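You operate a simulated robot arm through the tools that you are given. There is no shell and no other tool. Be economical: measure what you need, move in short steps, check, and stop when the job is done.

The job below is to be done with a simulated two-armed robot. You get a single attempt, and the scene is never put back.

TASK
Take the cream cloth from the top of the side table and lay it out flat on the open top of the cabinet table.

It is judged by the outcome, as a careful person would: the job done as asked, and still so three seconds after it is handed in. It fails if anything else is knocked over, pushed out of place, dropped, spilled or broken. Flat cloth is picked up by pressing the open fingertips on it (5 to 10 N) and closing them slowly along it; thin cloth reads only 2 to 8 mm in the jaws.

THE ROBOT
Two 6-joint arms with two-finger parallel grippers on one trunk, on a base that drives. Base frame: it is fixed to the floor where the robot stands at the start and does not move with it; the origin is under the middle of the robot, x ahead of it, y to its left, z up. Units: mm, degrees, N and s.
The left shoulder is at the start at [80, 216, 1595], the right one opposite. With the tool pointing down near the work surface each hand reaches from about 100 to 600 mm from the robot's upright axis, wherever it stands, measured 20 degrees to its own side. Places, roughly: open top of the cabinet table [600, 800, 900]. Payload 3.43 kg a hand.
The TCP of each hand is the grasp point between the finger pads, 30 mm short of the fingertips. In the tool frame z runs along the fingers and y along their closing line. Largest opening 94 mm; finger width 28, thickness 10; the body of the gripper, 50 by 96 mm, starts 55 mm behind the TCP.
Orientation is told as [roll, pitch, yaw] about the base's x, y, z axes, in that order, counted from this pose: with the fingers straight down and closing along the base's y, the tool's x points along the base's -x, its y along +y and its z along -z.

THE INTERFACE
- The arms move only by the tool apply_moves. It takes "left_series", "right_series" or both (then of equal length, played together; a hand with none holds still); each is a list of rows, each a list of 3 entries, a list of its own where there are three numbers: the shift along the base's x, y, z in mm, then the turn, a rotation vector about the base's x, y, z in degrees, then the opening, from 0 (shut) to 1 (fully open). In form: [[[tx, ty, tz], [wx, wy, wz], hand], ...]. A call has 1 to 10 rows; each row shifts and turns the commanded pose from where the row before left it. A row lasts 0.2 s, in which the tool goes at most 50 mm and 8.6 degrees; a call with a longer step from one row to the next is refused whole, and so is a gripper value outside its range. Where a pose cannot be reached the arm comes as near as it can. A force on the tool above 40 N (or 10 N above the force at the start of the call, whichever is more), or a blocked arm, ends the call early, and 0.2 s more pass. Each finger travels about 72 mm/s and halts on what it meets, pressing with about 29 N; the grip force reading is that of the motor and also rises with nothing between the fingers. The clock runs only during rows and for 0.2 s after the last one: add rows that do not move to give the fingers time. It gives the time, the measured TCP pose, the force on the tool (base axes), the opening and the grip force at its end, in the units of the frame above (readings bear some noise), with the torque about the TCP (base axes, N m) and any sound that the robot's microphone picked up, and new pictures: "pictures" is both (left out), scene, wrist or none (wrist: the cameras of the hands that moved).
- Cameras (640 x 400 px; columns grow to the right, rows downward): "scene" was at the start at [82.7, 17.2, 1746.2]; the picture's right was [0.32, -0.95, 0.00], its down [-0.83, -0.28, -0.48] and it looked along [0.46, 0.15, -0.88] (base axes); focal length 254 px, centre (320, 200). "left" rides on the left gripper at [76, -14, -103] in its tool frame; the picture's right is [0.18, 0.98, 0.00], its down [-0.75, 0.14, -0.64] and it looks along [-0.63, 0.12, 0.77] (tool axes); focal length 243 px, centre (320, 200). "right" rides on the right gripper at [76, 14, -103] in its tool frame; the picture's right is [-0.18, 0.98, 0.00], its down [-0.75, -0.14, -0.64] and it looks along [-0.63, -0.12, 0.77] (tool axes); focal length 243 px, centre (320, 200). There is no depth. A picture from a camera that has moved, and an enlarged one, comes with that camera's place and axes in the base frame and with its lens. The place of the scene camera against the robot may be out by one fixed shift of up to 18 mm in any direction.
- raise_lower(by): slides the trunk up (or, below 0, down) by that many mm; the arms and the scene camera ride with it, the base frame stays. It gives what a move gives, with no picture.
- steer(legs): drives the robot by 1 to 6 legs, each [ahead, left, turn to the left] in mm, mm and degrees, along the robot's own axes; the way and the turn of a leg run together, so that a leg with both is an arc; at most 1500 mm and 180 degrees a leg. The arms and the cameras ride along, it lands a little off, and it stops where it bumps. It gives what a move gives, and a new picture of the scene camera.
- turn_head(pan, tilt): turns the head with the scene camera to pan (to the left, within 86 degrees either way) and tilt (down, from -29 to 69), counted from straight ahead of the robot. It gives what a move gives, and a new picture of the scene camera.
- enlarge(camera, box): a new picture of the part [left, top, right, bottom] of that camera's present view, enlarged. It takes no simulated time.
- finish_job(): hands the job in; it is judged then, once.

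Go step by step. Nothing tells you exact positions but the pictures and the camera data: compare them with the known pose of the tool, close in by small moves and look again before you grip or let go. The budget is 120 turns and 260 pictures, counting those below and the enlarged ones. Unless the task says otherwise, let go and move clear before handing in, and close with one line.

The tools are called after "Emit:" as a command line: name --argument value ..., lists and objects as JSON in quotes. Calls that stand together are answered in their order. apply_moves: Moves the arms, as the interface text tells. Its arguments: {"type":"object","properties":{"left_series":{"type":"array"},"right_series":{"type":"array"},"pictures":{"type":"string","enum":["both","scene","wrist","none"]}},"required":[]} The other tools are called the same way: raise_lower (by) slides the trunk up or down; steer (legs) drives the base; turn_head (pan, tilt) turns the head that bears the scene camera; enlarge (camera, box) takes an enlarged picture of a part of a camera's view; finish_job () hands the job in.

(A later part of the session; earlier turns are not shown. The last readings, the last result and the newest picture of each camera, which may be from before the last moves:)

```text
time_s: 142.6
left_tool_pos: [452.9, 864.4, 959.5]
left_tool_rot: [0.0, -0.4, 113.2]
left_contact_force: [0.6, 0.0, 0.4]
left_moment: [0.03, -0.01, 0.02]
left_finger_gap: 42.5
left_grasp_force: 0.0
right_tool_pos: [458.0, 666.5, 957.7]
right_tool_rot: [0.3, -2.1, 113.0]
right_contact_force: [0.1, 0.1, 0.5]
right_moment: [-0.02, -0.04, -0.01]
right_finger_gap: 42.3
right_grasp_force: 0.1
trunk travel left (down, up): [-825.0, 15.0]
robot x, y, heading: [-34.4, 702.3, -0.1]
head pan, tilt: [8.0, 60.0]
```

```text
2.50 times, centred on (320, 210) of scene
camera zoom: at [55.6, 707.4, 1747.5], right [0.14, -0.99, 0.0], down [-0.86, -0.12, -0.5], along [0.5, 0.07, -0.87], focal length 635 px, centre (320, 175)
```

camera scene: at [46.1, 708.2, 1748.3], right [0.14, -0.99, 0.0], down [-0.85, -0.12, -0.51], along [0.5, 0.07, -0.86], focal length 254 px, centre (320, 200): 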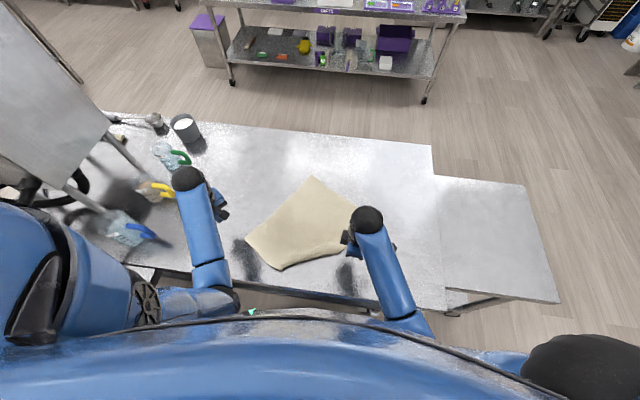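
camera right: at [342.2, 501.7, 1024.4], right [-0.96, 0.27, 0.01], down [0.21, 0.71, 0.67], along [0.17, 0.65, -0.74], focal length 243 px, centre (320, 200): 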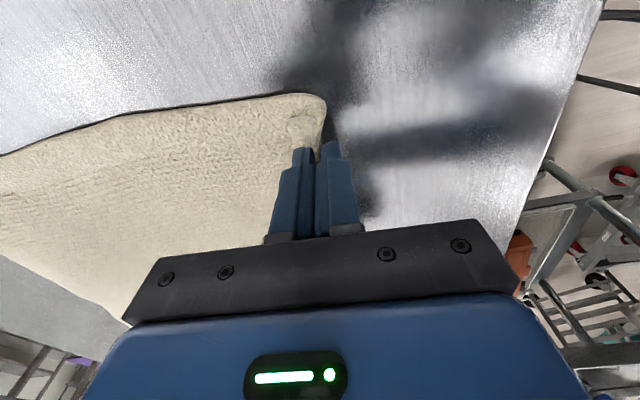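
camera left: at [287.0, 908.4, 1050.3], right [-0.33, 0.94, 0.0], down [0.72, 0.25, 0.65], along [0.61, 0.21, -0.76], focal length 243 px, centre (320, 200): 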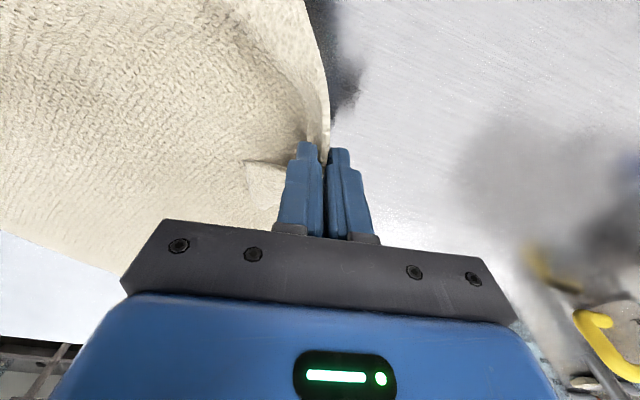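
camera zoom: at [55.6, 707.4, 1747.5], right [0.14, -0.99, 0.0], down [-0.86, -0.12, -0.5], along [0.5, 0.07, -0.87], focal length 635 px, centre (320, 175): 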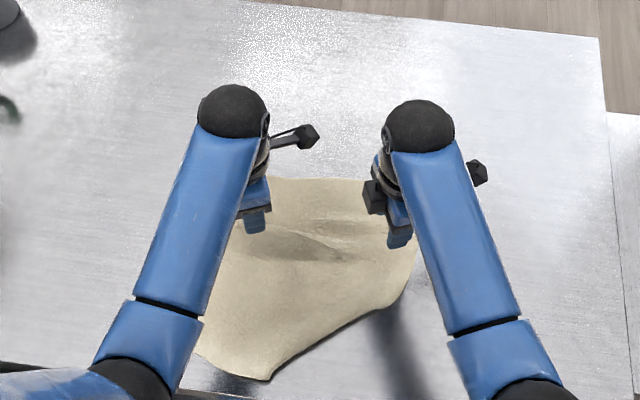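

The cloth turned nicely; the far edge is now nearly parallel to y at about x 535. I square the hands and move them over the far corners to look.

Emit:
apply_moves --left_series '[[[15, -2, 8], [0, 0, -7], 0.45], [[15, -2, 8], [0, 0, -7], 0.45], [[15, -2, 8], [0, 0, -7], 0.45], [[15, -2, 0], [0, 0, -7], 0.45], [[0, 0, 0], [0, 0, 0], 0.45]]' --right_series '[[[14, -6, 8], [0, 0, -7], 0.45], [[14, -6, 8], [0, 0, -7], 0.45], [[14, -6, 8], [0, 0, -7], 0.45], [[14, -6, 0], [0, 0, -7], 0.45], [[0, 0, 0], [0, 0, 0], 0.45]]'

```text
time_s: 143.8
left_tool_pos: [514.9, 854.9, 983.4]
left_tool_rot: [0.0, -0.4, 85.1]
left_contact_force: [-0.1, 0.5, -0.2]
left_moment: [-0.04, 0.01, 0.0]
left_finger_gap: 42.3
left_grasp_force: 0.1
right_tool_pos: [516.5, 641.2, 982.8]
right_tool_rot: [0.4, -2.1, 84.9]
right_contact_force: [-0.3, -0.1, 0.3]
right_moment: [0.02, 0.02, -0.02]
right_finger_gap: 42.4
right_grasp_force: 0.1
trunk travel left (down, up): [-825.0, 15.0]
robot x, y, heading: [-30.7, 700.3, 0.3]
head pan, tilt: [8.0, 60.0]
camera scene: at [57.3, 707.5, 1747.5], right [0.14, -0.99, 0.0], down [-0.86, -0.12, -0.5], along [0.49, 0.07, -0.87], focal length 254 px, centre (320, 200)
camera right: at [495.8, 563.6, 1080.7], right [-0.96, 0.27, 0.01], down [0.21, 0.71, 0.67], along [0.17, 0.65, -0.74], focal length 243 px, centre (320, 200)
camera left: at [523.6, 777.5, 1085.6], right [-1.0, -0.1, 0.0], down [-0.08, 0.76, 0.65], along [-0.06, 0.64, -0.76], focal length 243 px, centre (320, 200)
```

scene: 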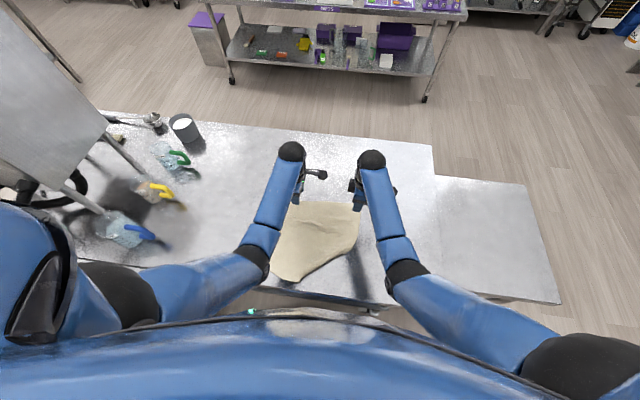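
right: 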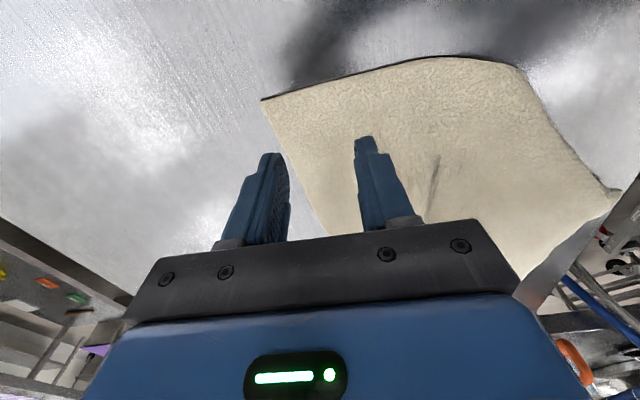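
left: 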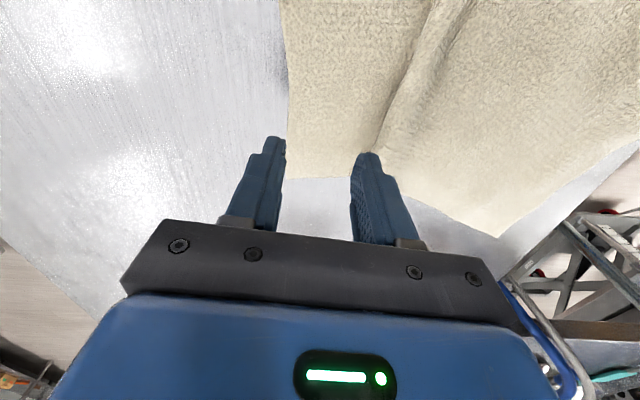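

The far corners are at (555, 620) and (543, 921). I place the grips within 25 mm of each corner, straddling the edge, and lower.

Emit:
apply_moves --left_series '[[[2, 20, -10], [0, 0, 0], 0.45], [[2, 20, -20], [0, 0, 0], 0.45], [[1, 1, -20], [0, 0, 0], 0.45], [[0, 0, -14], [0, 0, 0], 0.45], [[0, 0, -3], [0, 0, 0], 0.45], [[0, 0, -2], [0, 0, 0], 0.45], [[0, 0, 0], [0, 0, 0], 0.45]]' --right_series '[[[6, 2, -10], [0, 0, 0], 0.45], [[6, 2, -20], [0, 0, 0], 0.45], [[1, 0, -20], [0, 0, 0], 0.45], [[0, 0, -14], [0, 0, 0], 0.45], [[0, 0, -2], [0, 0, 0], 0.45], [[0, 0, -2], [0, 0, 0], 0.45], [[0, 0, 0], [0, 0, 0], 0.45]]' --pictures "wrist"

```text
time_s: 145.4
left_tool_pos: [519.6, 896.5, 914.8]
left_tool_rot: [-0.1, -0.6, 85.1]
left_contact_force: [0.0, -0.2, 0.5]
left_moment: [0.0, -0.02, 0.0]
left_finger_gap: 42.4
left_grasp_force: 0.2
right_tool_pos: [529.8, 647.6, 914.4]
right_tool_rot: [0.3, -2.2, 85.1]
right_contact_force: [1.1, -0.8, 5.8]
right_moment: [-0.08, 0.03, -0.02]
right_finger_gap: 42.4
right_grasp_force: 0.0
trunk travel left (down, up): [-825.0, 15.0]
robot x, y, heading: [-31.8, 700.7, 0.3]
head pan, tilt: [8.0, 60.0]
camera right: at [508.5, 568.4, 1012.5], right [-0.96, 0.27, 0.01], down [0.21, 0.71, 0.67], along [0.17, 0.65, -0.74], focal length 243 px, centre (320, 200)
camera left: at [528.6, 818.8, 1017.1], right [-0.99, -0.1, 0.0], down [-0.08, 0.76, 0.65], along [-0.06, 0.64, -0.76], focal length 243 px, centre (320, 200)
```

right: 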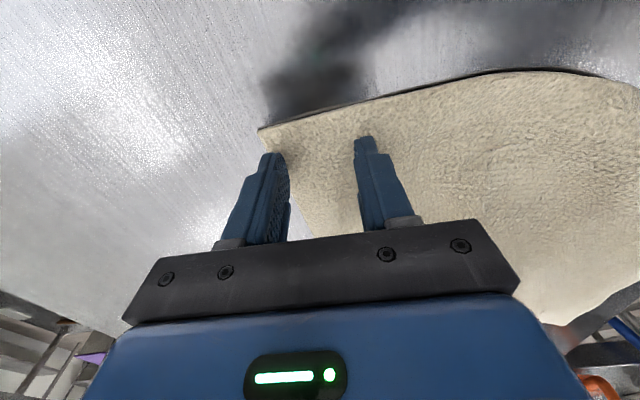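
left: 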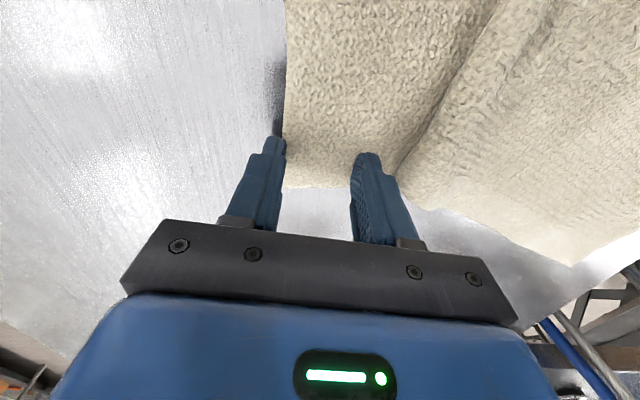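

Emit:
apply_moves --left_series '[[[-3, 0, -0.8], [0, 0, 0], 0.45], [[0, 0, -0.8], [0, 0, 0], 0.45], [[0, 0, 0], [0, 0, 0], 0.4], [[0, 0, 0], [0, 0, 0], 0.34], [[0, 0, 0], [0, 0, 0], 0.28], [[0, 0, 0], [0, 0, 0], 0.22], [[0, 0, 0], [0, 0, 0], 0.16], [[0, 0, 0], [0, 0, 0], 0.1], [[0, 0, 0], [0, 0, 0], 0.04], [[0, 0, 0], [0, 0, 0], 0]]' --right_series '[[[0, 0, -0.2], [0, 0, 0], 0.45], [[0, 0, 0], [0, 0, 0], 0.45], [[0, 0, 0], [0, 0, 0], 0.4], [[0, 0, 0], [0, 0, 0], 0.34], [[0, 0, 0], [0, 0, 0], 0.28], [[0, 0, 0], [0, 0, 0], 0.22], [[0, 0, 0], [0, 0, 0], 0.16], [[0, 0, 0], [0, 0, 0], 0.1], [[0, 0, 0], [0, 0, 0], 0.04], [[0, 0, 0], [0, 0, 0], 0]]' --pictures "wrist"

```text
time_s: 147.6
left_tool_pos: [515.9, 896.5, 914.8]
left_tool_rot: [-0.2, -0.5, 85.2]
left_contact_force: [-0.6, -0.5, 5.2]
left_moment: [-0.01, 0.04, -0.07]
left_finger_gap: 4.6
left_grasp_force: 29.0
right_tool_pos: [528.6, 647.4, 914.2]
right_tool_rot: [0.3, -2.1, 85.0]
right_contact_force: [-0.3, 0.8, 4.7]
right_moment: [0.02, 0.08, 0.0]
right_finger_gap: 5.0
right_grasp_force: 29.0
trunk travel left (down, up): [-825.0, 15.0]
robot x, y, heading: [-29.1, 699.4, 0.6]
head pan, tilt: [8.0, 60.0]
camera right: at [507.1, 568.7, 1012.5], right [-0.96, 0.27, 0.01], down [0.21, 0.71, 0.67], along [0.17, 0.65, -0.74], focal length 243 px, centre (320, 200)
camera left: at [525.1, 818.0, 1015.8], right [-0.99, -0.1, 0.0], down [-0.08, 0.76, 0.65], along [-0.06, 0.64, -0.76], focal length 243 px, centre (320, 200)
```

right: 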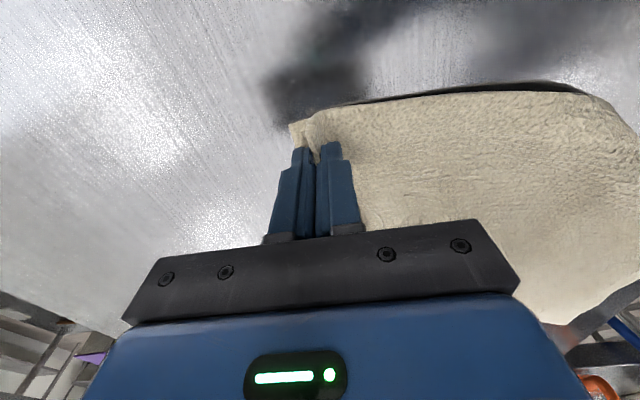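
left: 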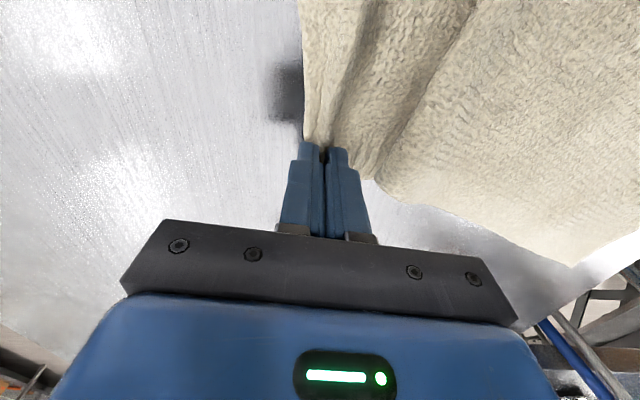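

Both corners are held (4.6 and 5.0 mm). I lift forward and up with the tilt, high enough for the whole cloth to hang.

Emit:
apply_moves --left_series '[[[0, 0, 14], [0, 0, 0], 0], [[10, 0, 28], [0, -8, 0], 0], [[12, 0, 34], [0, -8, 0], 0], [[14, 0, 40], [0, -8, 0], 0], [[16, 0, 45], [0, -8, 0], 0], [[18, 0, 45], [0, -8, 0], 0], [[18, 0, 45], [0, 0, 0], 0], [[18, 0, 45], [0, 0, 0], 0], [[18, 0, 45], [0, 0, 0], 0], [[18, 0, 45], [0, 0, 0], 0]]' --right_series '[[[0, 0, 14], [0, 0, 0], 0], [[9, 0, 28], [0, -8, 0], 0], [[11, 0, 34], [0, -8, 0], 0], [[13, 0, 40], [0, -8, 0], 0], [[14, 0, 45], [0, -8, 0], 0], [[16, 0, 45], [0, -8, 0], 0], [[17, 0, 45], [0, 0, 0], 0], [[17, 0, 45], [0, 0, 0], 0], [[17, 0, 45], [0, 0, 0], 0], [[17, 0, 45], [0, 0, 0], 0]]' --pictures "none"

Emit:
enlarge --camera "scene" --box '[230, 60, 430, 230]'

```text
time_s: 149.8
left_tool_pos: [660.8, 896.2, 1298.8]
left_tool_rot: [-39.8, -3.5, 86.4]
left_contact_force: [-0.8, -1.1, 0.2]
left_moment: [-0.01, 0.06, -0.07]
left_finger_gap: 4.4
left_grasp_force: 28.9
right_tool_pos: [658.9, 645.3, 1295.8]
right_tool_rot: [-39.5, -4.9, 87.6]
right_contact_force: [0.0, 0.9, 0.3]
right_moment: [0.07, 0.14, 0.08]
right_finger_gap: 4.6
right_grasp_force: 29.2
trunk travel left (down, up): [-825.0, 15.0]
robot x, y, heading: [-31.1, 701.7, 0.3]
head pan, tilt: [8.0, 60.0]
```

```text
2.35 times, centred on (330, 145) of scene
camera zoom: at [58.1, 707.4, 1747.3], right [0.14, -0.99, 0.0], down [-0.86, -0.12, -0.5], along [0.49, 0.07, -0.87], focal length 598 px, centre (296, 329)
```

zoom: 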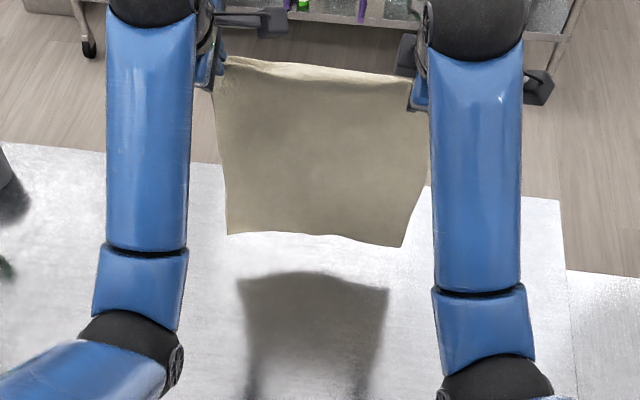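

Perfect: it hangs fully open with all four corners free. I lay it down again on the 45° line.

Emit:
apply_moves --left_series '[[[15, 0, -15], [0, 0, 0], 0], [[15, 0, -15], [0, 0, 0], 0], [[0, 0, 0], [0, 0, 0], 0], [[0, 0, -15], [0, 0, 0], 0], [[-4, 0, -18], [0, 0, 0], 0], [[-10, 0, -18], [0, 0, 0], 0], [[-15, 0, -17], [0, 0, 0], 0], [[-17, 0, -17], [0, 0, 0], 0], [[-17, 0, -17], [0, 0, 0], 0], [[-17, 0, -17], [0, 0, 0], 0]]' --right_series '[[[15, 0, -15], [0, 0, 0], 0], [[15, 0, -15], [0, 0, 0], 0], [[0, 0, 0], [0, 0, 0], 0], [[0, 0, -13], [0, 0, 0], 0], [[-4, 0, -18], [0, 0, 0], 0], [[-10, 0, -18], [0, 0, 0], 0], [[-15, 0, -17], [0, 0, 0], 0], [[-17, 0, -17], [0, 0, 0], 0], [[-17, 0, -17], [0, 0, 0], 0], [[-17, 0, -17], [0, 0, 0], 0]]' --pictures "none"

Emit:
enlarge --camera "right" --box '[260, 0, 520, 180]'

Emit:
enlarge --camera "scene" --box '[230, 100, 430, 260]'

```text
time_s: 152.0
left_tool_pos: [608.1, 896.4, 1148.4]
left_tool_rot: [-40.0, -3.5, 86.5]
left_contact_force: [0.0, -0.8, -0.4]
left_moment: [0.01, 0.06, -0.02]
left_finger_gap: 4.4
left_grasp_force: 28.7
right_tool_pos: [609.0, 647.9, 1153.5]
right_tool_rot: [-39.9, -4.9, 87.6]
right_contact_force: [0.5, 0.6, -0.1]
right_moment: [0.03, 0.08, 0.01]
right_finger_gap: 4.7
right_grasp_force: 28.7
trunk travel left (down, up): [-825.0, 15.0]
robot x, y, heading: [-33.4, 703.6, 0.2]
head pan, tilt: [8.0, 60.0]
```

```text
2.22 times, centred on (390, 90) of right
camera zoom: at [528.3, 569.3, 1214.6], right [-0.74, 0.27, -0.61], down [-0.27, 0.71, 0.65], along [0.61, 0.65, -0.46], focal length 539 px, centre (164, 444)
```

zoom: 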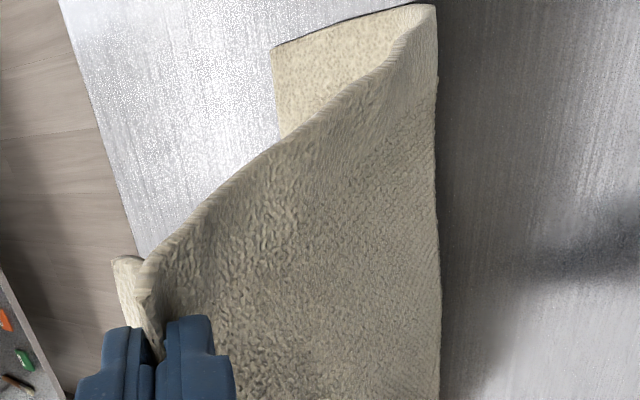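

```text
2.50 times, centred on (330, 180) of scene
camera zoom: at [55.1, 707.4, 1747.8], right [0.14, -0.99, 0.0], down [-0.86, -0.12, -0.5], along [0.5, 0.07, -0.87], focal length 635 px, centre (295, 250)
```

zoom: 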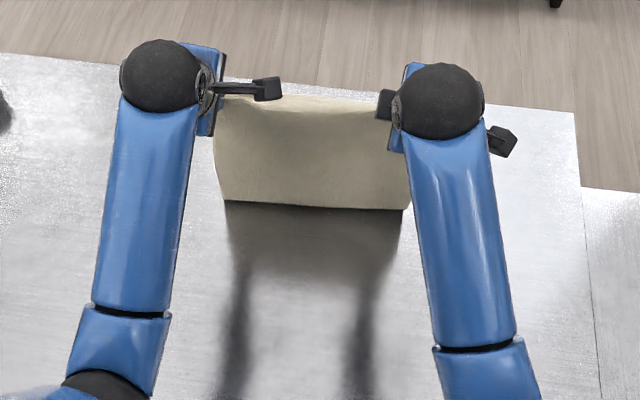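

The far part lies flat and straight. Continuing the descent, turning the fingers vertical.

Emit:
apply_moves --left_series '[[[-20, 0, -20], [0, 0, 0], 0], [[-20, 0, -20], [0, 0, 0], 0], [[-20, 0, -20], [0, 0, 0], 0], [[-20, 0, -20], [0, 0, 0], 0], [[-20, 0, -20], [0, 8, 0], 0], [[-20, 0, -20], [0, 8, 0], 0], [[-20, 0, -20], [0, 8, 0], 0], [[-20, 0, -20], [0, 8, 0], 0], [[-20, 0, -20], [0, 8, 0], 0], [[-18, 0, -16], [0, 0, 0], 0]]' --right_series '[[[-20, 0, -20], [0, 0, 0], 0], [[-20, 0, -20], [0, 0, 0], 0], [[-20, 0, -20], [0, 0, 0], 0], [[-20, 0, -20], [0, 0, 0], 0], [[-20, 0, -20], [0, 8, 0], 0], [[-20, 0, -20], [0, 8, 0], 0], [[-20, 0, -20], [0, 8, 0], 0], [[-20, 0, -20], [0, 8, 0], 0], [[-20, 0, -20], [0, 8, 0], 0], [[-18, 0, -18], [0, 0, 0], 0]]' --pictures "wrist"

Emit:
enlarge --camera "scene" --box '[230, 120, 430, 280]'

```text
time_s: 154.2
left_tool_pos: [410.9, 898.2, 952.2]
left_tool_rot: [0.0, -0.4, 85.1]
left_contact_force: [-0.2, -0.3, 0.4]
left_moment: [-0.04, -0.07, -0.02]
left_finger_gap: 4.0
left_grasp_force: 28.9
right_tool_pos: [410.8, 646.7, 955.0]
right_tool_rot: [0.3, -2.2, 85.0]
right_contact_force: [0.0, 1.4, -1.0]
right_moment: [0.01, -0.08, 0.05]
right_finger_gap: 4.5
right_grasp_force: 28.9
trunk travel left (down, up): [-825.0, 15.0]
robot x, y, heading: [-30.1, 705.0, 0.1]
head pan, tilt: [8.0, 60.0]
camera right: at [390.2, 567.8, 1053.3], right [-0.96, 0.27, 0.01], down [0.21, 0.71, 0.67], along [0.17, 0.65, -0.74], focal length 243 px, centre (320, 200)
camera left: at [418.7, 820.3, 1055.1], right [-0.99, -0.1, 0.0], down [-0.08, 0.76, 0.65], along [-0.06, 0.64, -0.76], focal length 243 px, centre (320, 200)
```

right: 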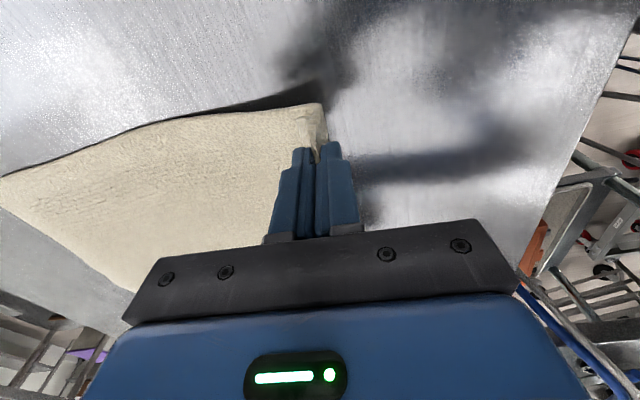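
left: 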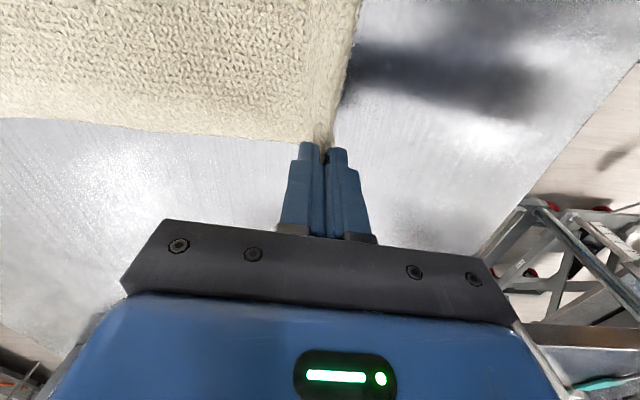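

```text
2.50 times, centred on (330, 200) of scene
camera zoom: at [54.2, 707.5, 1747.8], right [0.14, -0.99, 0.0], down [-0.86, -0.12, -0.5], along [0.5, 0.07, -0.87], focal length 635 px, centre (295, 200)
```

zoom: 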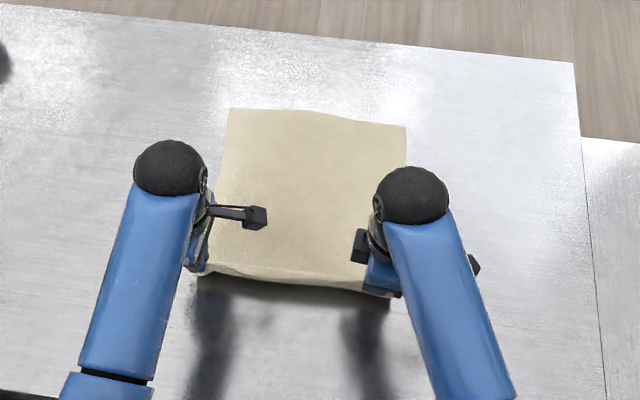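

Very good. I finish the lay, set the edge down and open the fingers slowly.

Emit:
apply_moves --left_series '[[[-9, 0, -10], [0, 0, 0], 0], [[-8, 0, -8], [0, 0, 0], 0], [[-6, 0, -6], [0, 0, 0], 0], [[-6, 0, -4], [0, 0, 0], 0], [[-3, 0, -2], [0, 0, 0], 0], [[0, 0, 0], [0, 0, 0], 0.06], [[0, 0, 0], [0, 0, 0], 0.12], [[0, 0, 0], [0, 0, 0], 0.2], [[0, 0, 0], [0, 0, 0], 0.28], [[0, 0, 0], [0, 0, 0], 0.36]]' --right_series '[[[-9, 0, -11], [0, 0, 0], 0], [[-8, 0, -9], [0, 0, 0], 0], [[-6, 0, -7], [0, 0, 0], 0], [[-6, 0, -4], [0, 0, 0], 0], [[-3, 0, -2], [0, 0, 0], 0], [[0, 0, 0], [0, 0, 0], 0.06], [[0, 0, 0], [0, 0, 0], 0.12], [[0, 0, 0], [0, 0, 0], 0.2], [[0, 0, 0], [0, 0, 0], 0.28], [[0, 0, 0], [0, 0, 0], 0.36]]' --pictures "none"

Emit:
apply_moves --left_series '[[[0, 0, 12], [0, 0, 0], 0.36], [[-5, 0, 30], [0, 0, 0], 0.36], [[-10, 20, 20], [0, 0, 0], 0.36], [[-10, 30, 0], [0, 0, 0], 0.36], [[0, 30, 0], [0, 0, 0], 0.36], [[0, 20, 0], [0, 0, 0], 0.36], [[0, 0, 0], [0, 0, 0], 0.36]]' --right_series '[[[0, 0, 12], [0, 0, 0], 0.36], [[-5, 0, 30], [0, 0, 0], 0.36], [[-10, -20, 20], [0, 0, 0], 0.36], [[-10, -30, 0], [0, 0, 0], 0.36], [[0, -30, 0], [0, 0, 0], 0.36], [[0, -40, 0], [0, 0, 0], 0.36], [[0, -20, 0], [0, 0, 0], 0.36]]' --pictures "none"

Emit:
enlarge --camera "scene" --box '[230, 130, 420, 280]'

```text
time_s: 156.4
left_tool_pos: [380.9, 898.5, 922.0]
left_tool_rot: [-0.1, -0.5, 85.1]
left_contact_force: [0.1, 0.3, -1.0]
left_moment: [-0.02, 0.01, -0.04]
left_finger_gap: 33.9
left_grasp_force: 0.0
right_tool_pos: [380.1, 647.2, 919.8]
right_tool_rot: [0.3, -2.1, 85.0]
right_contact_force: [0.1, -0.1, 0.7]
right_moment: [-0.01, 0.02, 0.02]
right_finger_gap: 33.9
right_grasp_force: 0.0
trunk travel left (down, up): [-825.0, 15.0]
robot x, y, heading: [-28.1, 704.1, 0.3]
head pan, tilt: [8.0, 60.0]
```

```text
time_s: 158.0
left_tool_pos: [350.7, 997.2, 983.7]
left_tool_rot: [0.0, -0.5, 85.2]
left_contact_force: [-0.6, 0.4, -0.7]
left_moment: [0.03, 0.01, 0.0]
left_finger_gap: 33.7
left_grasp_force: 0.0
right_tool_pos: [354.7, 507.0, 985.2]
right_tool_rot: [0.2, -2.2, 85.0]
right_contact_force: [-0.7, 0.2, 0.3]
right_moment: [-0.01, 0.0, 0.01]
right_finger_gap: 33.7
right_grasp_force: 0.1
trunk travel left (down, up): [-825.0, 15.0]
robot x, y, heading: [-32.0, 700.3, 0.2]
head pan, tilt: [8.0, 60.0]
```

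```text
2.67 times, centred on (325, 205) of scene
camera zoom: at [56.0, 706.7, 1747.6], right [0.14, -0.99, 0.0], down [-0.86, -0.12, -0.5], along [0.5, 0.07, -0.87], focal length 678 px, centre (307, 187)
```

zoom: 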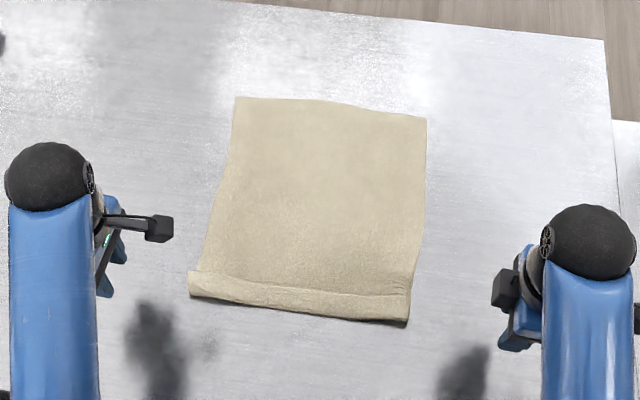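

Nearly perfect: flat and square, only a ~30 mm strip of the near hem is folded over on top. I'll sweep it back with the closed fingertips moving toward the robot, just skimming the lower layer; first I place the tips beyond the strip.

Emit:
apply_moves --left_series '[[[12, -18, 0], [0, 0, 0.6], 0], [[12, -18, 0], [0, 0, 0.6], 0], [[12, -18, 0], [0, 0, 0.6], 0], [[12, -18, 0], [0, 0, 0.6], 0], [[12, -18, -10], [0, 0, 0.6], 0], [[12, -18, -15], [0, 0, 0.6], 0], [[10, -10, -20], [0, 0, 0.6], 0], [[0, 0, -16], [0, 0, 0.6], 0], [[0, 0, -3], [0, 0, 0], 0], [[0, 0, 0], [0, 0, 0], 0]]' --right_series '[[[11, 18, 0], [0, 0, 0.6], 0], [[11, 18, 0], [0, 0, 0.6], 0], [[11, 18, 0], [0, 0, 0.6], 0], [[11, 18, 0], [0, 0, 0.6], 0], [[11, 18, -10], [0, 0, 0.6], 0], [[11, 18, -15], [0, 0, 0.6], 0], [[12, 22, -20], [0, 0, 0.6], 0], [[0, 0, -16], [0, 0, 0.6], 0], [[0, 0, -4], [0, 0, 0], 0], [[0, 0, 0], [0, 0, 0], 0]]' --pictures "wrist"

```text
time_s: 160.2
left_tool_pos: [436.8, 878.8, 921.3]
left_tool_rot: [0.0, -0.4, 90.0]
left_contact_force: [-0.3, 0.2, 0.0]
left_moment: [0.0, -0.02, 0.02]
left_finger_gap: 0.1
left_grasp_force: 28.6
right_tool_pos: [433.0, 637.1, 916.0]
right_tool_rot: [0.3, -2.1, 89.8]
right_contact_force: [0.2, 0.6, 0.9]
right_moment: [0.0, 0.02, 0.02]
right_finger_gap: 0.0
right_grasp_force: 29.2
trunk travel left (down, up): [-825.0, 15.0]
robot x, y, heading: [-27.8, 702.5, 0.3]
head pan, tilt: [8.0, 60.0]
camera right: at [418.9, 557.3, 1014.6], right [-0.98, 0.19, 0.01], down [0.15, 0.73, 0.67], along [0.12, 0.66, -0.74], focal length 243 px, centre (320, 200)
camera left: at [451.4, 801.2, 1022.2], right [-0.98, -0.18, 0.0], down [-0.14, 0.75, 0.65], along [-0.12, 0.64, -0.76], focal length 243 px, centre (320, 200)
```

right: 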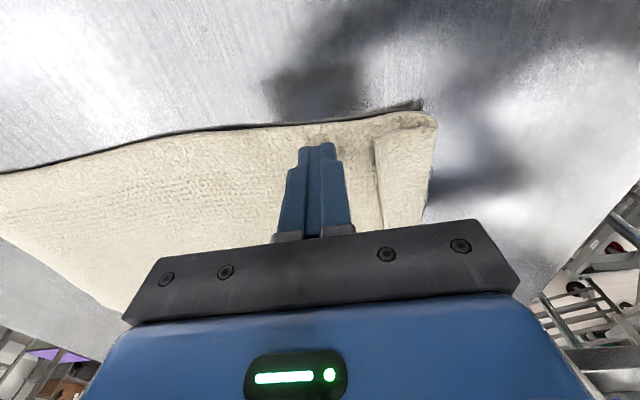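
left: 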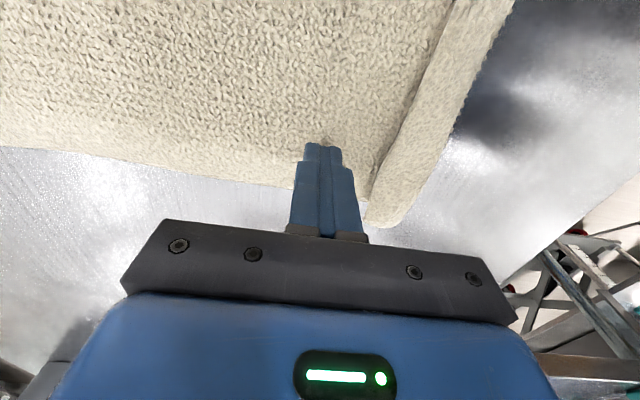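

The folded strip is clear in view. I lower the left tip to the same height and sweep both toward the robot.

Emit:
apply_moves --left_series '[[[0, 0, -5], [0, 0, 0], 0], [[-4, 0, -0.5], [0, 0, 0], 0], [[-11, 0, 0], [0, 0, 0], 0], [[-11, 0, 0], [0, 0, 0], 0], [[-11, 0, 0], [0, 0, 0], 0], [[-11, 0, 0], [0, 0, 0], 0], [[-11, 0, 0], [0, 0, 0], 0], [[0, 0, 0], [0, 0, 0], 0]]' --right_series '[[[0, 0, 0], [0, 0, 0], 0], [[-2, 0, -0.3], [0, 0, 0], 0], [[-11, 0, 0], [0, 0, 0], 0], [[-11, 0, 0], [0, 0, 0], 0], [[-11, 0, 0], [0, 0, 0], 0], [[-11, 0, 0], [0, 0, 0], 0], [[-11, 0, 0], [0, 0, 0], 0], [[0, 0, 0], [0, 0, 0], 0]]' --pictures "wrist"

```text
time_s: 162.0
left_tool_pos: [377.8, 878.6, 916.5]
left_tool_rot: [0.0, -0.4, 89.8]
left_contact_force: [0.0, -0.1, 0.6]
left_moment: [0.02, -0.02, 0.03]
left_finger_gap: 0.0
left_grasp_force: 29.3
right_tool_pos: [374.6, 636.5, 916.1]
right_tool_rot: [0.3, -2.3, 89.8]
right_contact_force: [0.5, -0.4, -1.3]
right_moment: [-0.02, 0.02, 0.01]
right_finger_gap: 0.2
right_grasp_force: 29.0
trunk travel left (down, up): [-825.0, 15.0]
robot x, y, heading: [-30.1, 701.3, 0.3]
head pan, tilt: [8.0, 60.0]
camera right: at [361.1, 557.6, 1015.1], right [-0.98, 0.19, 0.01], down [0.15, 0.73, 0.67], along [0.12, 0.66, -0.74], focal length 243 px, centre (320, 200)
camera left: at [392.8, 801.7, 1018.2], right [-0.98, -0.18, 0.0], down [-0.14, 0.75, 0.65], along [-0.12, 0.64, -0.76], focal length 243 px, centre (320, 200)
```

right: 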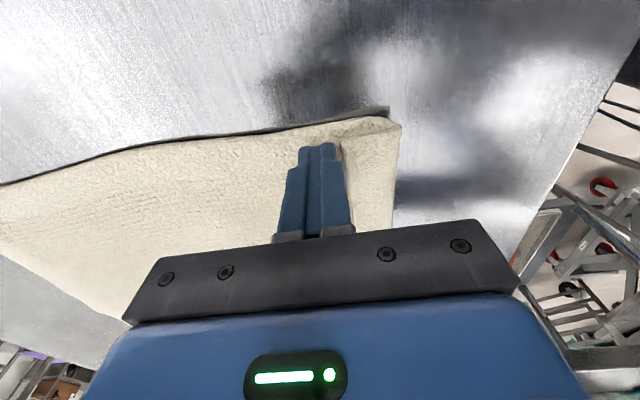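
left: 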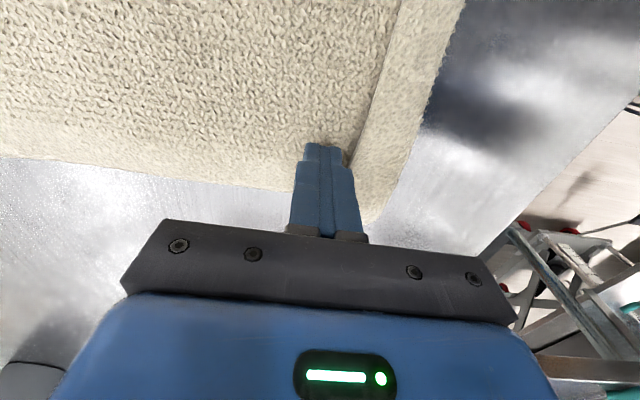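

Pushing slid the whole cloth instead of unrolling the strip. I'll re-pinch just inside the strip with both hands, lift the near edge so the strip falls open, and lay it toward the robot by lowering while moving forward; afterwards I drag the slack out.

Emit:
apply_moves --left_series '[[[0, 0, 12], [0, 0, 0], 0.1], [[10, 0, 0], [0, 0, 0], 0.3], [[8, 0, 0], [0, 0, 0], 0.36], [[0, 0, -8], [0, 0, 0], 0.36], [[0, 0, -3], [0, 0, 0], 0.36], [[0, 0, -2], [0, 0, 0], 0.36], [[0, 0, -1], [0, 0, 0], 0.36], [[0, 0, 0], [0, 0, 0], 0.36]]' --right_series '[[[0, 0, 12], [0, 0, 0], 0.1], [[10, 0, 0], [0, 0, 0], 0.3], [[10, 0, 0], [0, 0, 0], 0.36], [[0, 0, -8], [0, 0, 0], 0.36], [[0, 0, -3], [0, 0, 0], 0.36], [[0, 0, -2], [0, 0, 0], 0.36], [[0, 0, -0.5], [0, 0, 0], 0.36], [[0, 0, 0], [0, 0, 0], 0.36]]' --pictures "wrist"

```text
time_s: 163.8
left_tool_pos: [394.1, 877.9, 914.9]
left_tool_rot: [-0.1, -0.3, 89.9]
left_contact_force: [-0.2, 0.7, 5.5]
left_moment: [0.0, 0.08, 0.0]
left_finger_gap: 34.2
left_grasp_force: 0.0
right_tool_pos: [395.7, 635.7, 914.5]
right_tool_rot: [0.3, -2.2, 89.8]
right_contact_force: [0.0, 0.1, 0.9]
right_moment: [0.05, -0.02, -0.01]
right_finger_gap: 33.8
right_grasp_force: 0.2
trunk travel left (down, up): [-825.0, 15.0]
robot x, y, heading: [-32.8, 700.3, 0.2]
head pan, tilt: [8.0, 60.0]
camera right: at [381.4, 557.0, 1014.2], right [-0.98, 0.19, 0.01], down [0.15, 0.73, 0.67], along [0.12, 0.66, -0.74], focal length 243 px, centre (320, 200)
camera left: at [409.8, 801.1, 1016.0], right [-0.98, -0.18, 0.0], down [-0.14, 0.75, 0.65], along [-0.12, 0.64, -0.76], focal length 243 px, centre (320, 200)
```

right: 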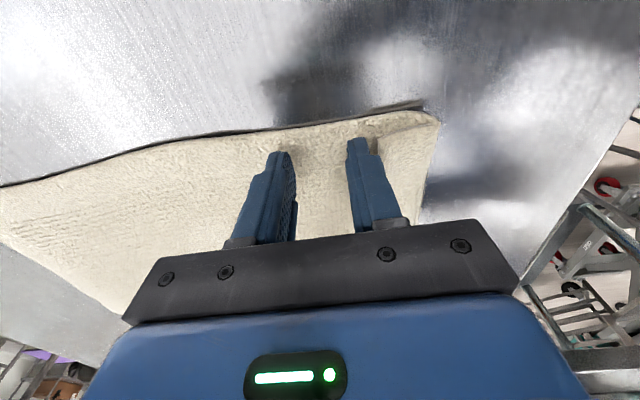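
left: 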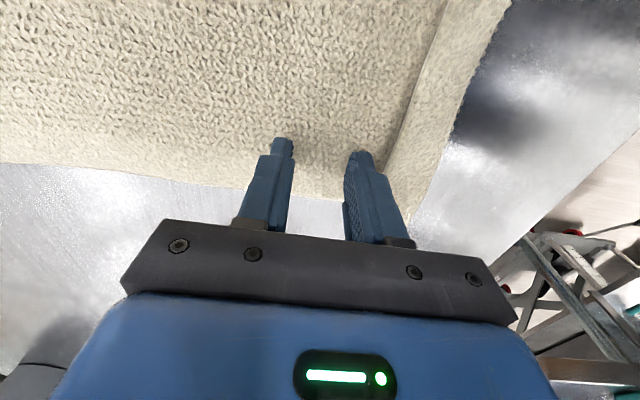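

Emit:
apply_moves --left_series '[[[0, 0, -0.3], [0, 0, 0], 0.36], [[0, 0, 0], [0, 0, 0], 0.36], [[0, 0, 0], [0, 0, 0], 0.31], [[0, 0, 0], [0, 0, 0], 0.26], [[0, 0, 0], [0, 0, 0], 0.21], [[0, 0, 0], [0, 0, 0], 0.16], [[0, 0, 0], [0, 0, 0], 0.11], [[0, 0, 0], [0, 0, 0], 0.06], [[0, 0, 0], [0, 0, 0], 0], [[0, 0, 0], [0, 0, 0], 0]]' --right_series '[[[0, 0, -0.8], [0, 0, 0], 0.36], [[0, 0, -0.5], [0, 0, 0], 0.36], [[0, 0, 0], [0, 0, 0], 0.31], [[0, 0, 0], [0, 0, 0], 0.26], [[0, 0, 0], [0, 0, 0], 0.21], [[0, 0, 0], [0, 0, 0], 0.16], [[0, 0, 0], [0, 0, 0], 0.11], [[0, 0, 0], [0, 0, 0], 0.06], [[0, 0, 0], [0, 0, 0], 0], [[0, 0, 0], [0, 0, 0], 0]]' --pictures "none"

```text
time_s: 166.0
left_tool_pos: [394.4, 877.8, 914.7]
left_tool_rot: [-0.1, -0.5, 89.8]
left_contact_force: [1.5, -0.5, 11.1]
left_moment: [-0.04, 0.03, -0.01]
left_finger_gap: 4.8
left_grasp_force: 29.0
right_tool_pos: [394.0, 635.2, 915.1]
right_tool_rot: [0.3, -2.3, 89.8]
right_contact_force: [0.1, -0.5, 2.1]
right_moment: [0.01, -0.01, 0.02]
right_finger_gap: 0.0
right_grasp_force: 29.2
trunk travel left (down, up): [-825.0, 15.0]
robot x, y, heading: [-33.0, 700.7, 0.3]
head pan, tilt: [8.0, 60.0]
```

The left holds (4.8 mm), the right missed from too little pressure; I retry the right.

Emit:
apply_moves --right_series '[[[2, 0, 2], [0, 0, 0], 0.2], [[0, 0, 0], [0, 0, 0], 0.4], [[0, 0, 0], [0, 0, 0], 0.4], [[0, 0, -2], [0, 0, 0], 0.4], [[0, 0, -0.8], [0, 0, 0], 0.4], [[0, 0, 0], [0, 0, 0], 0.4]]' --pictures "none"

```text
time_s: 167.4
left_tool_pos: [394.5, 877.2, 913.2]
left_tool_rot: [-0.1, -0.5, 89.9]
left_contact_force: [-0.2, -0.4, 10.7]
left_moment: [0.0, 0.01, -0.01]
left_finger_gap: 4.6
left_grasp_force: 28.9
right_tool_pos: [397.1, 636.5, 913.9]
right_tool_rot: [0.1, -2.2, 89.8]
right_contact_force: [-0.4, -0.9, 2.8]
right_moment: [-0.03, -0.02, -0.03]
right_finger_gap: 37.5
right_grasp_force: 0.0
trunk travel left (down, up): [-825.0, 15.0]
robot x, y, heading: [-30.7, 702.5, 0.2]
head pan, tilt: [8.0, 60.0]
```

Emit:
apply_moves --right_series '[[[0, 0, -1], [0, 0, 0], 0.4], [[0, 0, 0], [0, 0, 0], 0.36], [[0, 0, 0], [0, 0, 0], 0.31], [[0, 0, 0], [0, 0, 0], 0.26], [[0, 0, 0], [0, 0, 0], 0.21], [[0, 0, 0], [0, 0, 0], 0.16], [[0, 0, 0], [0, 0, 0], 0.11], [[0, 0, 0], [0, 0, 0], 0.05], [[0, 0, 0], [0, 0, 0], 0], [[0, 0, 0], [0, 0, 0], 0]]' --pictures "wrist"

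```text
time_s: 169.6
left_tool_pos: [393.8, 878.4, 913.1]
left_tool_rot: [-0.1, -0.5, 89.9]
left_contact_force: [1.1, -0.8, 9.2]
left_moment: [-0.03, 0.0, -0.01]
left_finger_gap: 4.4
left_grasp_force: 28.9
right_tool_pos: [396.3, 636.2, 913.6]
right_tool_rot: [0.3, -2.2, 89.8]
right_contact_force: [0.2, 0.2, 8.3]
right_moment: [-0.04, 0.01, -0.01]
right_finger_gap: 4.4
right_grasp_force: 29.3
trunk travel left (down, up): [-825.0, 15.0]
robot x, y, heading: [-28.9, 699.3, -0.0]
head pan, tilt: [8.0, 60.0]
camera right: at [382.2, 556.5, 1012.2], right [-0.98, 0.19, 0.01], down [0.15, 0.73, 0.67], along [0.12, 0.66, -0.74], focal length 243 px, centre (320, 200)
```

right: 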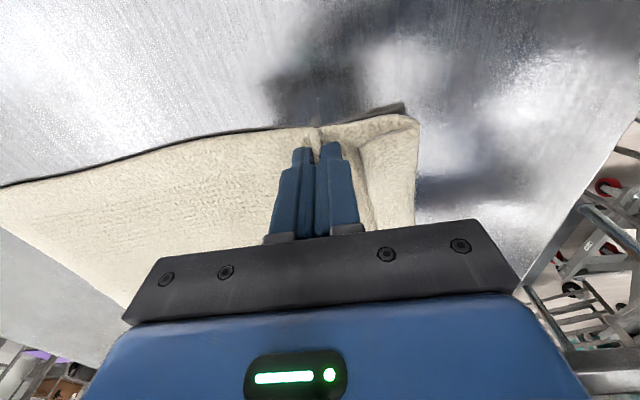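

Both hold now (4.4 mm each). I lift about 110 mm, moving slightly forward, to let the strip drop open.

Emit:
apply_moves --left_series '[[[0, 0, 12], [0, 0, 0], 0], [[8, 0, 18], [0, 0, 0], 0], [[10, 0, 20], [0, 0, 0], 0], [[10, 0, 20], [0, 0, 0], 0], [[10, 0, 20], [0, 0, 0], 0], [[10, 0, 20], [0, 0, 0], 0], [[0, 0, 0], [0, 0, 0], 0], [[0, 0, 0], [0, 0, 0], 0]]' --right_series '[[[0, 0, 12], [0, 0, 0], 0], [[8, 0, 18], [0, 0, 0], 0], [[10, 0, 20], [0, 0, 0], 0], [[10, 0, 20], [0, 0, 0], 0], [[10, 0, 20], [0, 0, 0], 0], [[10, 0, 20], [0, 0, 0], 0], [[0, 0, 0], [0, 0, 0], 0], [[0, 0, 0], [0, 0, 0], 0]]' --pictures "wrist"

Emit:
enlarge --camera "scene" --box '[230, 130, 420, 280]'

```text
time_s: 171.4
left_tool_pos: [442.9, 876.2, 1025.3]
left_tool_rot: [-0.1, -0.3, 89.9]
left_contact_force: [-0.2, -0.3, -0.3]
left_moment: [0.01, 0.05, -0.02]
left_finger_gap: 4.0
left_grasp_force: 29.2
right_tool_pos: [446.0, 638.3, 1020.7]
right_tool_rot: [0.3, -2.1, 89.8]
right_contact_force: [-0.1, 1.3, 0.0]
right_moment: [0.01, 0.02, -0.03]
right_finger_gap: 4.4
right_grasp_force: 28.9
trunk travel left (down, up): [-825.0, 15.0]
robot x, y, heading: [-29.0, 699.1, 0.2]
head pan, tilt: [8.0, 60.0]
camera right: at [432.2, 558.2, 1119.5], right [-0.98, 0.19, 0.01], down [0.15, 0.73, 0.67], along [0.12, 0.66, -0.74], focal length 243 px, centre (320, 200)
camera left: at [459.1, 800.1, 1127.3], right [-0.98, -0.18, 0.0], down [-0.14, 0.75, 0.65], along [-0.12, 0.64, -0.76], focal length 243 px, centre (320, 200)
```

right: 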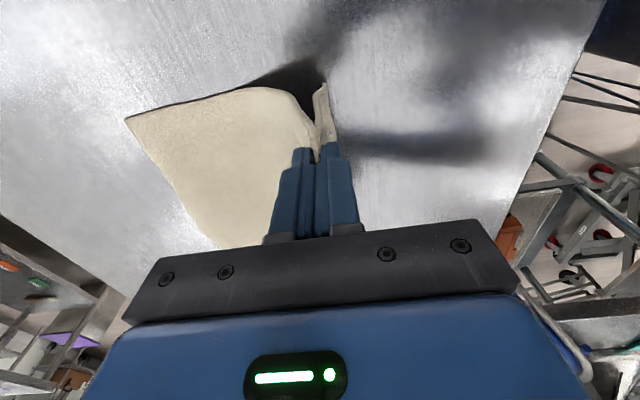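
left: 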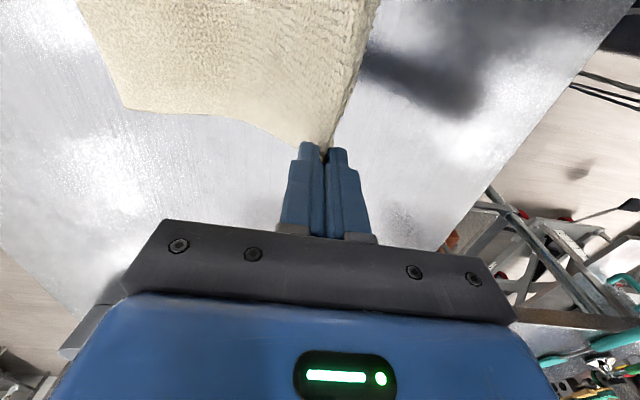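

```text
2.67 times, centred on (325, 205) of scene
camera zoom: at [56.0, 707.6, 1747.6], right [0.14, -0.99, 0.0], down [-0.86, -0.12, -0.5], along [0.5, 0.07, -0.87], focal length 678 px, centre (307, 187)
```

zoom: 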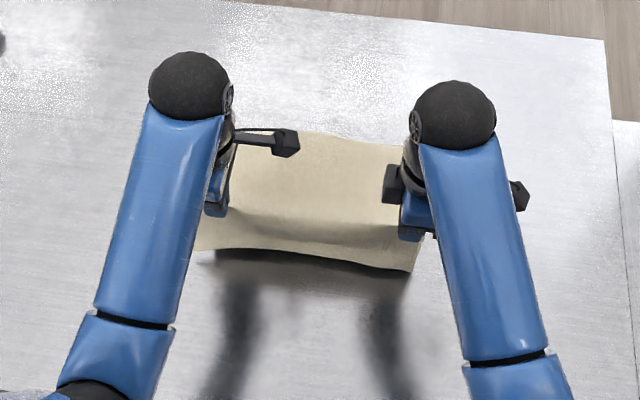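

The strip has opened and the flap hangs straight. I lower onto its edge and then forward-down, so it lies toward the robot.

Emit:
apply_moves --left_series '[[[0, 0, -18], [0, 0, 0], 0], [[0, 0, -18], [0, 0, 0], 0], [[10, 0, -14], [0, 0, 0], 0], [[13, 0, -13], [0, 0, 0], 0], [[13, 0, -13], [0, 0, 0], 0], [[13, 0, -12], [0, 0, 0], 0], [[13, 0, -10], [0, 0, 0], 0], [[10, 0, -6], [0, 0, 0], 0], [[4, 0, -2], [0, 0, 0], 0], [[0, 0, 0], [0, 0, 0], 0]]' --right_series '[[[0, 0, -16], [0, 0, 0], 0], [[0, 0, -16], [0, 0, 0], 0], [[10, 0, -14], [0, 0, 0], 0], [[13, 0, -13], [0, 0, 0], 0], [[13, 0, -13], [0, 0, 0], 0], [[13, 0, -12], [0, 0, 0], 0], [[13, 0, -10], [0, 0, 0], 0], [[10, 0, -6], [0, 0, 0], 0], [[4, 0, -2], [0, 0, 0], 0], [[0, 0, 0], [0, 0, 0], 0]]' --pictures "wrist"

Emit:
enlarge --camera "scene" --box '[230, 130, 420, 280]'

```text
time_s: 173.6
left_tool_pos: [518.9, 878.8, 920.6]
left_tool_rot: [-0.1, -0.4, 89.9]
left_contact_force: [-2.2, -0.2, 9.1]
left_moment: [-0.01, 0.15, -0.04]
left_finger_gap: 4.6
left_grasp_force: 28.8
right_tool_pos: [520.7, 637.1, 922.1]
right_tool_rot: [0.2, -2.1, 89.7]
right_contact_force: [-0.5, 0.1, 5.2]
right_moment: [0.0, 0.08, -0.03]
right_finger_gap: 4.5
right_grasp_force: 28.8
trunk travel left (down, up): [-825.0, 15.0]
robot x, y, heading: [-32.2, 702.3, 0.2]
head pan, tilt: [8.0, 60.0]
camera right: at [506.0, 558.2, 1020.8], right [-0.98, 0.19, 0.01], down [0.15, 0.73, 0.67], along [0.12, 0.66, -0.74], focal length 243 px, centre (320, 200)
camera left: at [534.4, 802.2, 1021.6], right [-0.98, -0.18, 0.0], down [-0.14, 0.75, 0.65], along [-0.12, 0.64, -0.76], focal length 243 px, centre (320, 200)
```

right: 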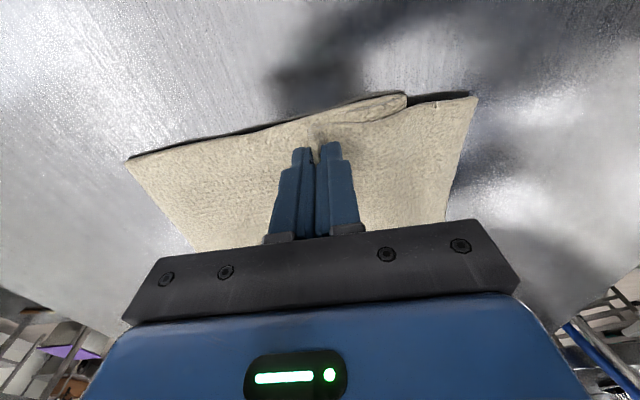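
left: 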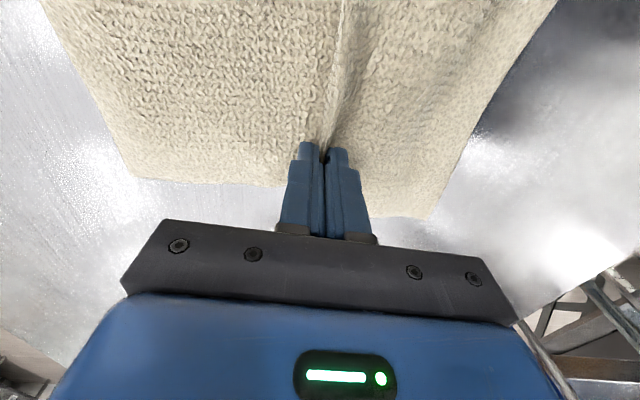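

```text
2.67 times, centred on (325, 205) of scene
camera zoom: at [54.0, 707.4, 1747.8], right [0.14, -0.99, 0.0], down [-0.86, -0.12, -0.5], along [0.5, 0.07, -0.87], focal length 678 px, centre (307, 187)
```

zoom: 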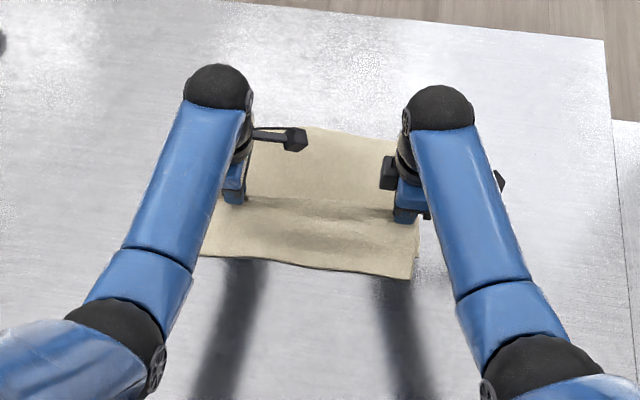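

The hem now lies open toward the robot, with the slack in a fold under the grips. I release, move the closed tips onto the near margin (x≈450) to press and drag the slack out.

Emit:
apply_moves --left_series '[[[0, 0, 0], [0, 0, 0], 0.1], [[0, 0, 0], [0, 0, 0], 0.2], [[0, 0, 0], [0, 0, 0], 0.3], [[0, 0, 12], [0, 0, 0], 0.3], [[0, 0, 18], [0, 0, 0], 0.2], [[-35, 0, 0], [0, 0, 0], 0], [[-36, 0, 0], [0, 0, 0], 0], [[0, 0, -20], [0, 0, 0], 0], [[0, 0, -10], [0, 0, 0], 0], [[0, 0, -4], [0, 0, 0], 0]]' --right_series '[[[0, 0, 0], [0, 0, 0], 0.1], [[0, 0, 0], [0, 0, 0], 0.2], [[0, 0, 0], [0, 0, 0], 0.3], [[0, 0, 12], [0, 0, 0], 0.3], [[0, 0, 18], [0, 0, 0], 0.2], [[-35, 0, 0], [0, 0, 0], 0], [[-36, 0, 0], [0, 0, 0], 0], [[0, 0, -20], [0, 0, 0], 0], [[0, 0, -10], [0, 0, 0], 0], [[0, 0, -5], [0, 0, 0], 0]]' --pictures "wrist"

```text
time_s: 175.8
left_tool_pos: [447.4, 877.9, 916.5]
left_tool_rot: [-0.4, -0.4, 89.8]
left_contact_force: [2.3, 1.2, 10.4]
left_moment: [0.04, -0.18, -0.02]
left_finger_gap: 0.0
left_grasp_force: 29.4
right_tool_pos: [449.3, 638.3, 918.1]
right_tool_rot: [0.1, -2.2, 89.8]
right_contact_force: [-0.1, 0.4, 6.2]
right_moment: [0.02, -0.1, 0.01]
right_finger_gap: 0.1
right_grasp_force: 29.6
trunk travel left (down, up): [-825.0, 15.0]
robot x, y, heading: [-30.5, 702.3, 0.0]
head pan, tilt: [8.0, 60.0]
camera right: at [434.7, 558.4, 1015.9], right [-0.98, 0.19, 0.01], down [0.14, 0.73, 0.67], along [0.12, 0.66, -0.74], focal length 243 px, centre (320, 200)
camera left: at [462.6, 800.6, 1018.1], right [-0.98, -0.18, -0.01], down [-0.15, 0.75, 0.65], along [-0.11, 0.64, -0.76], focal length 243 px, centre (320, 200)
```

right: 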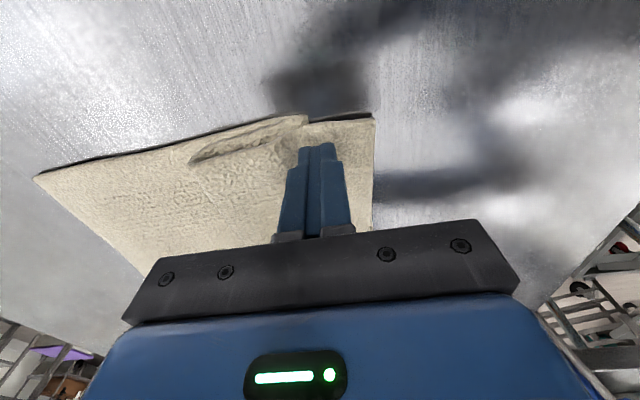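
left: 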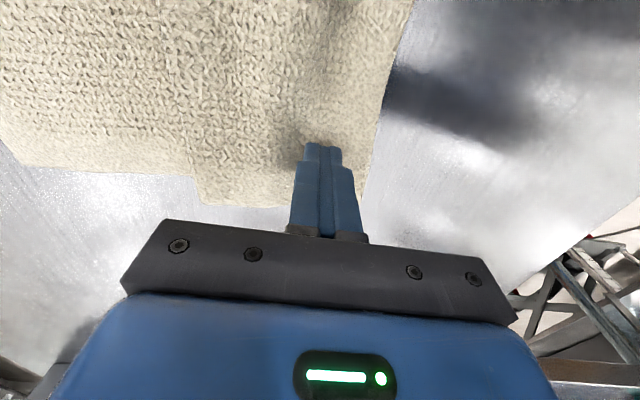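

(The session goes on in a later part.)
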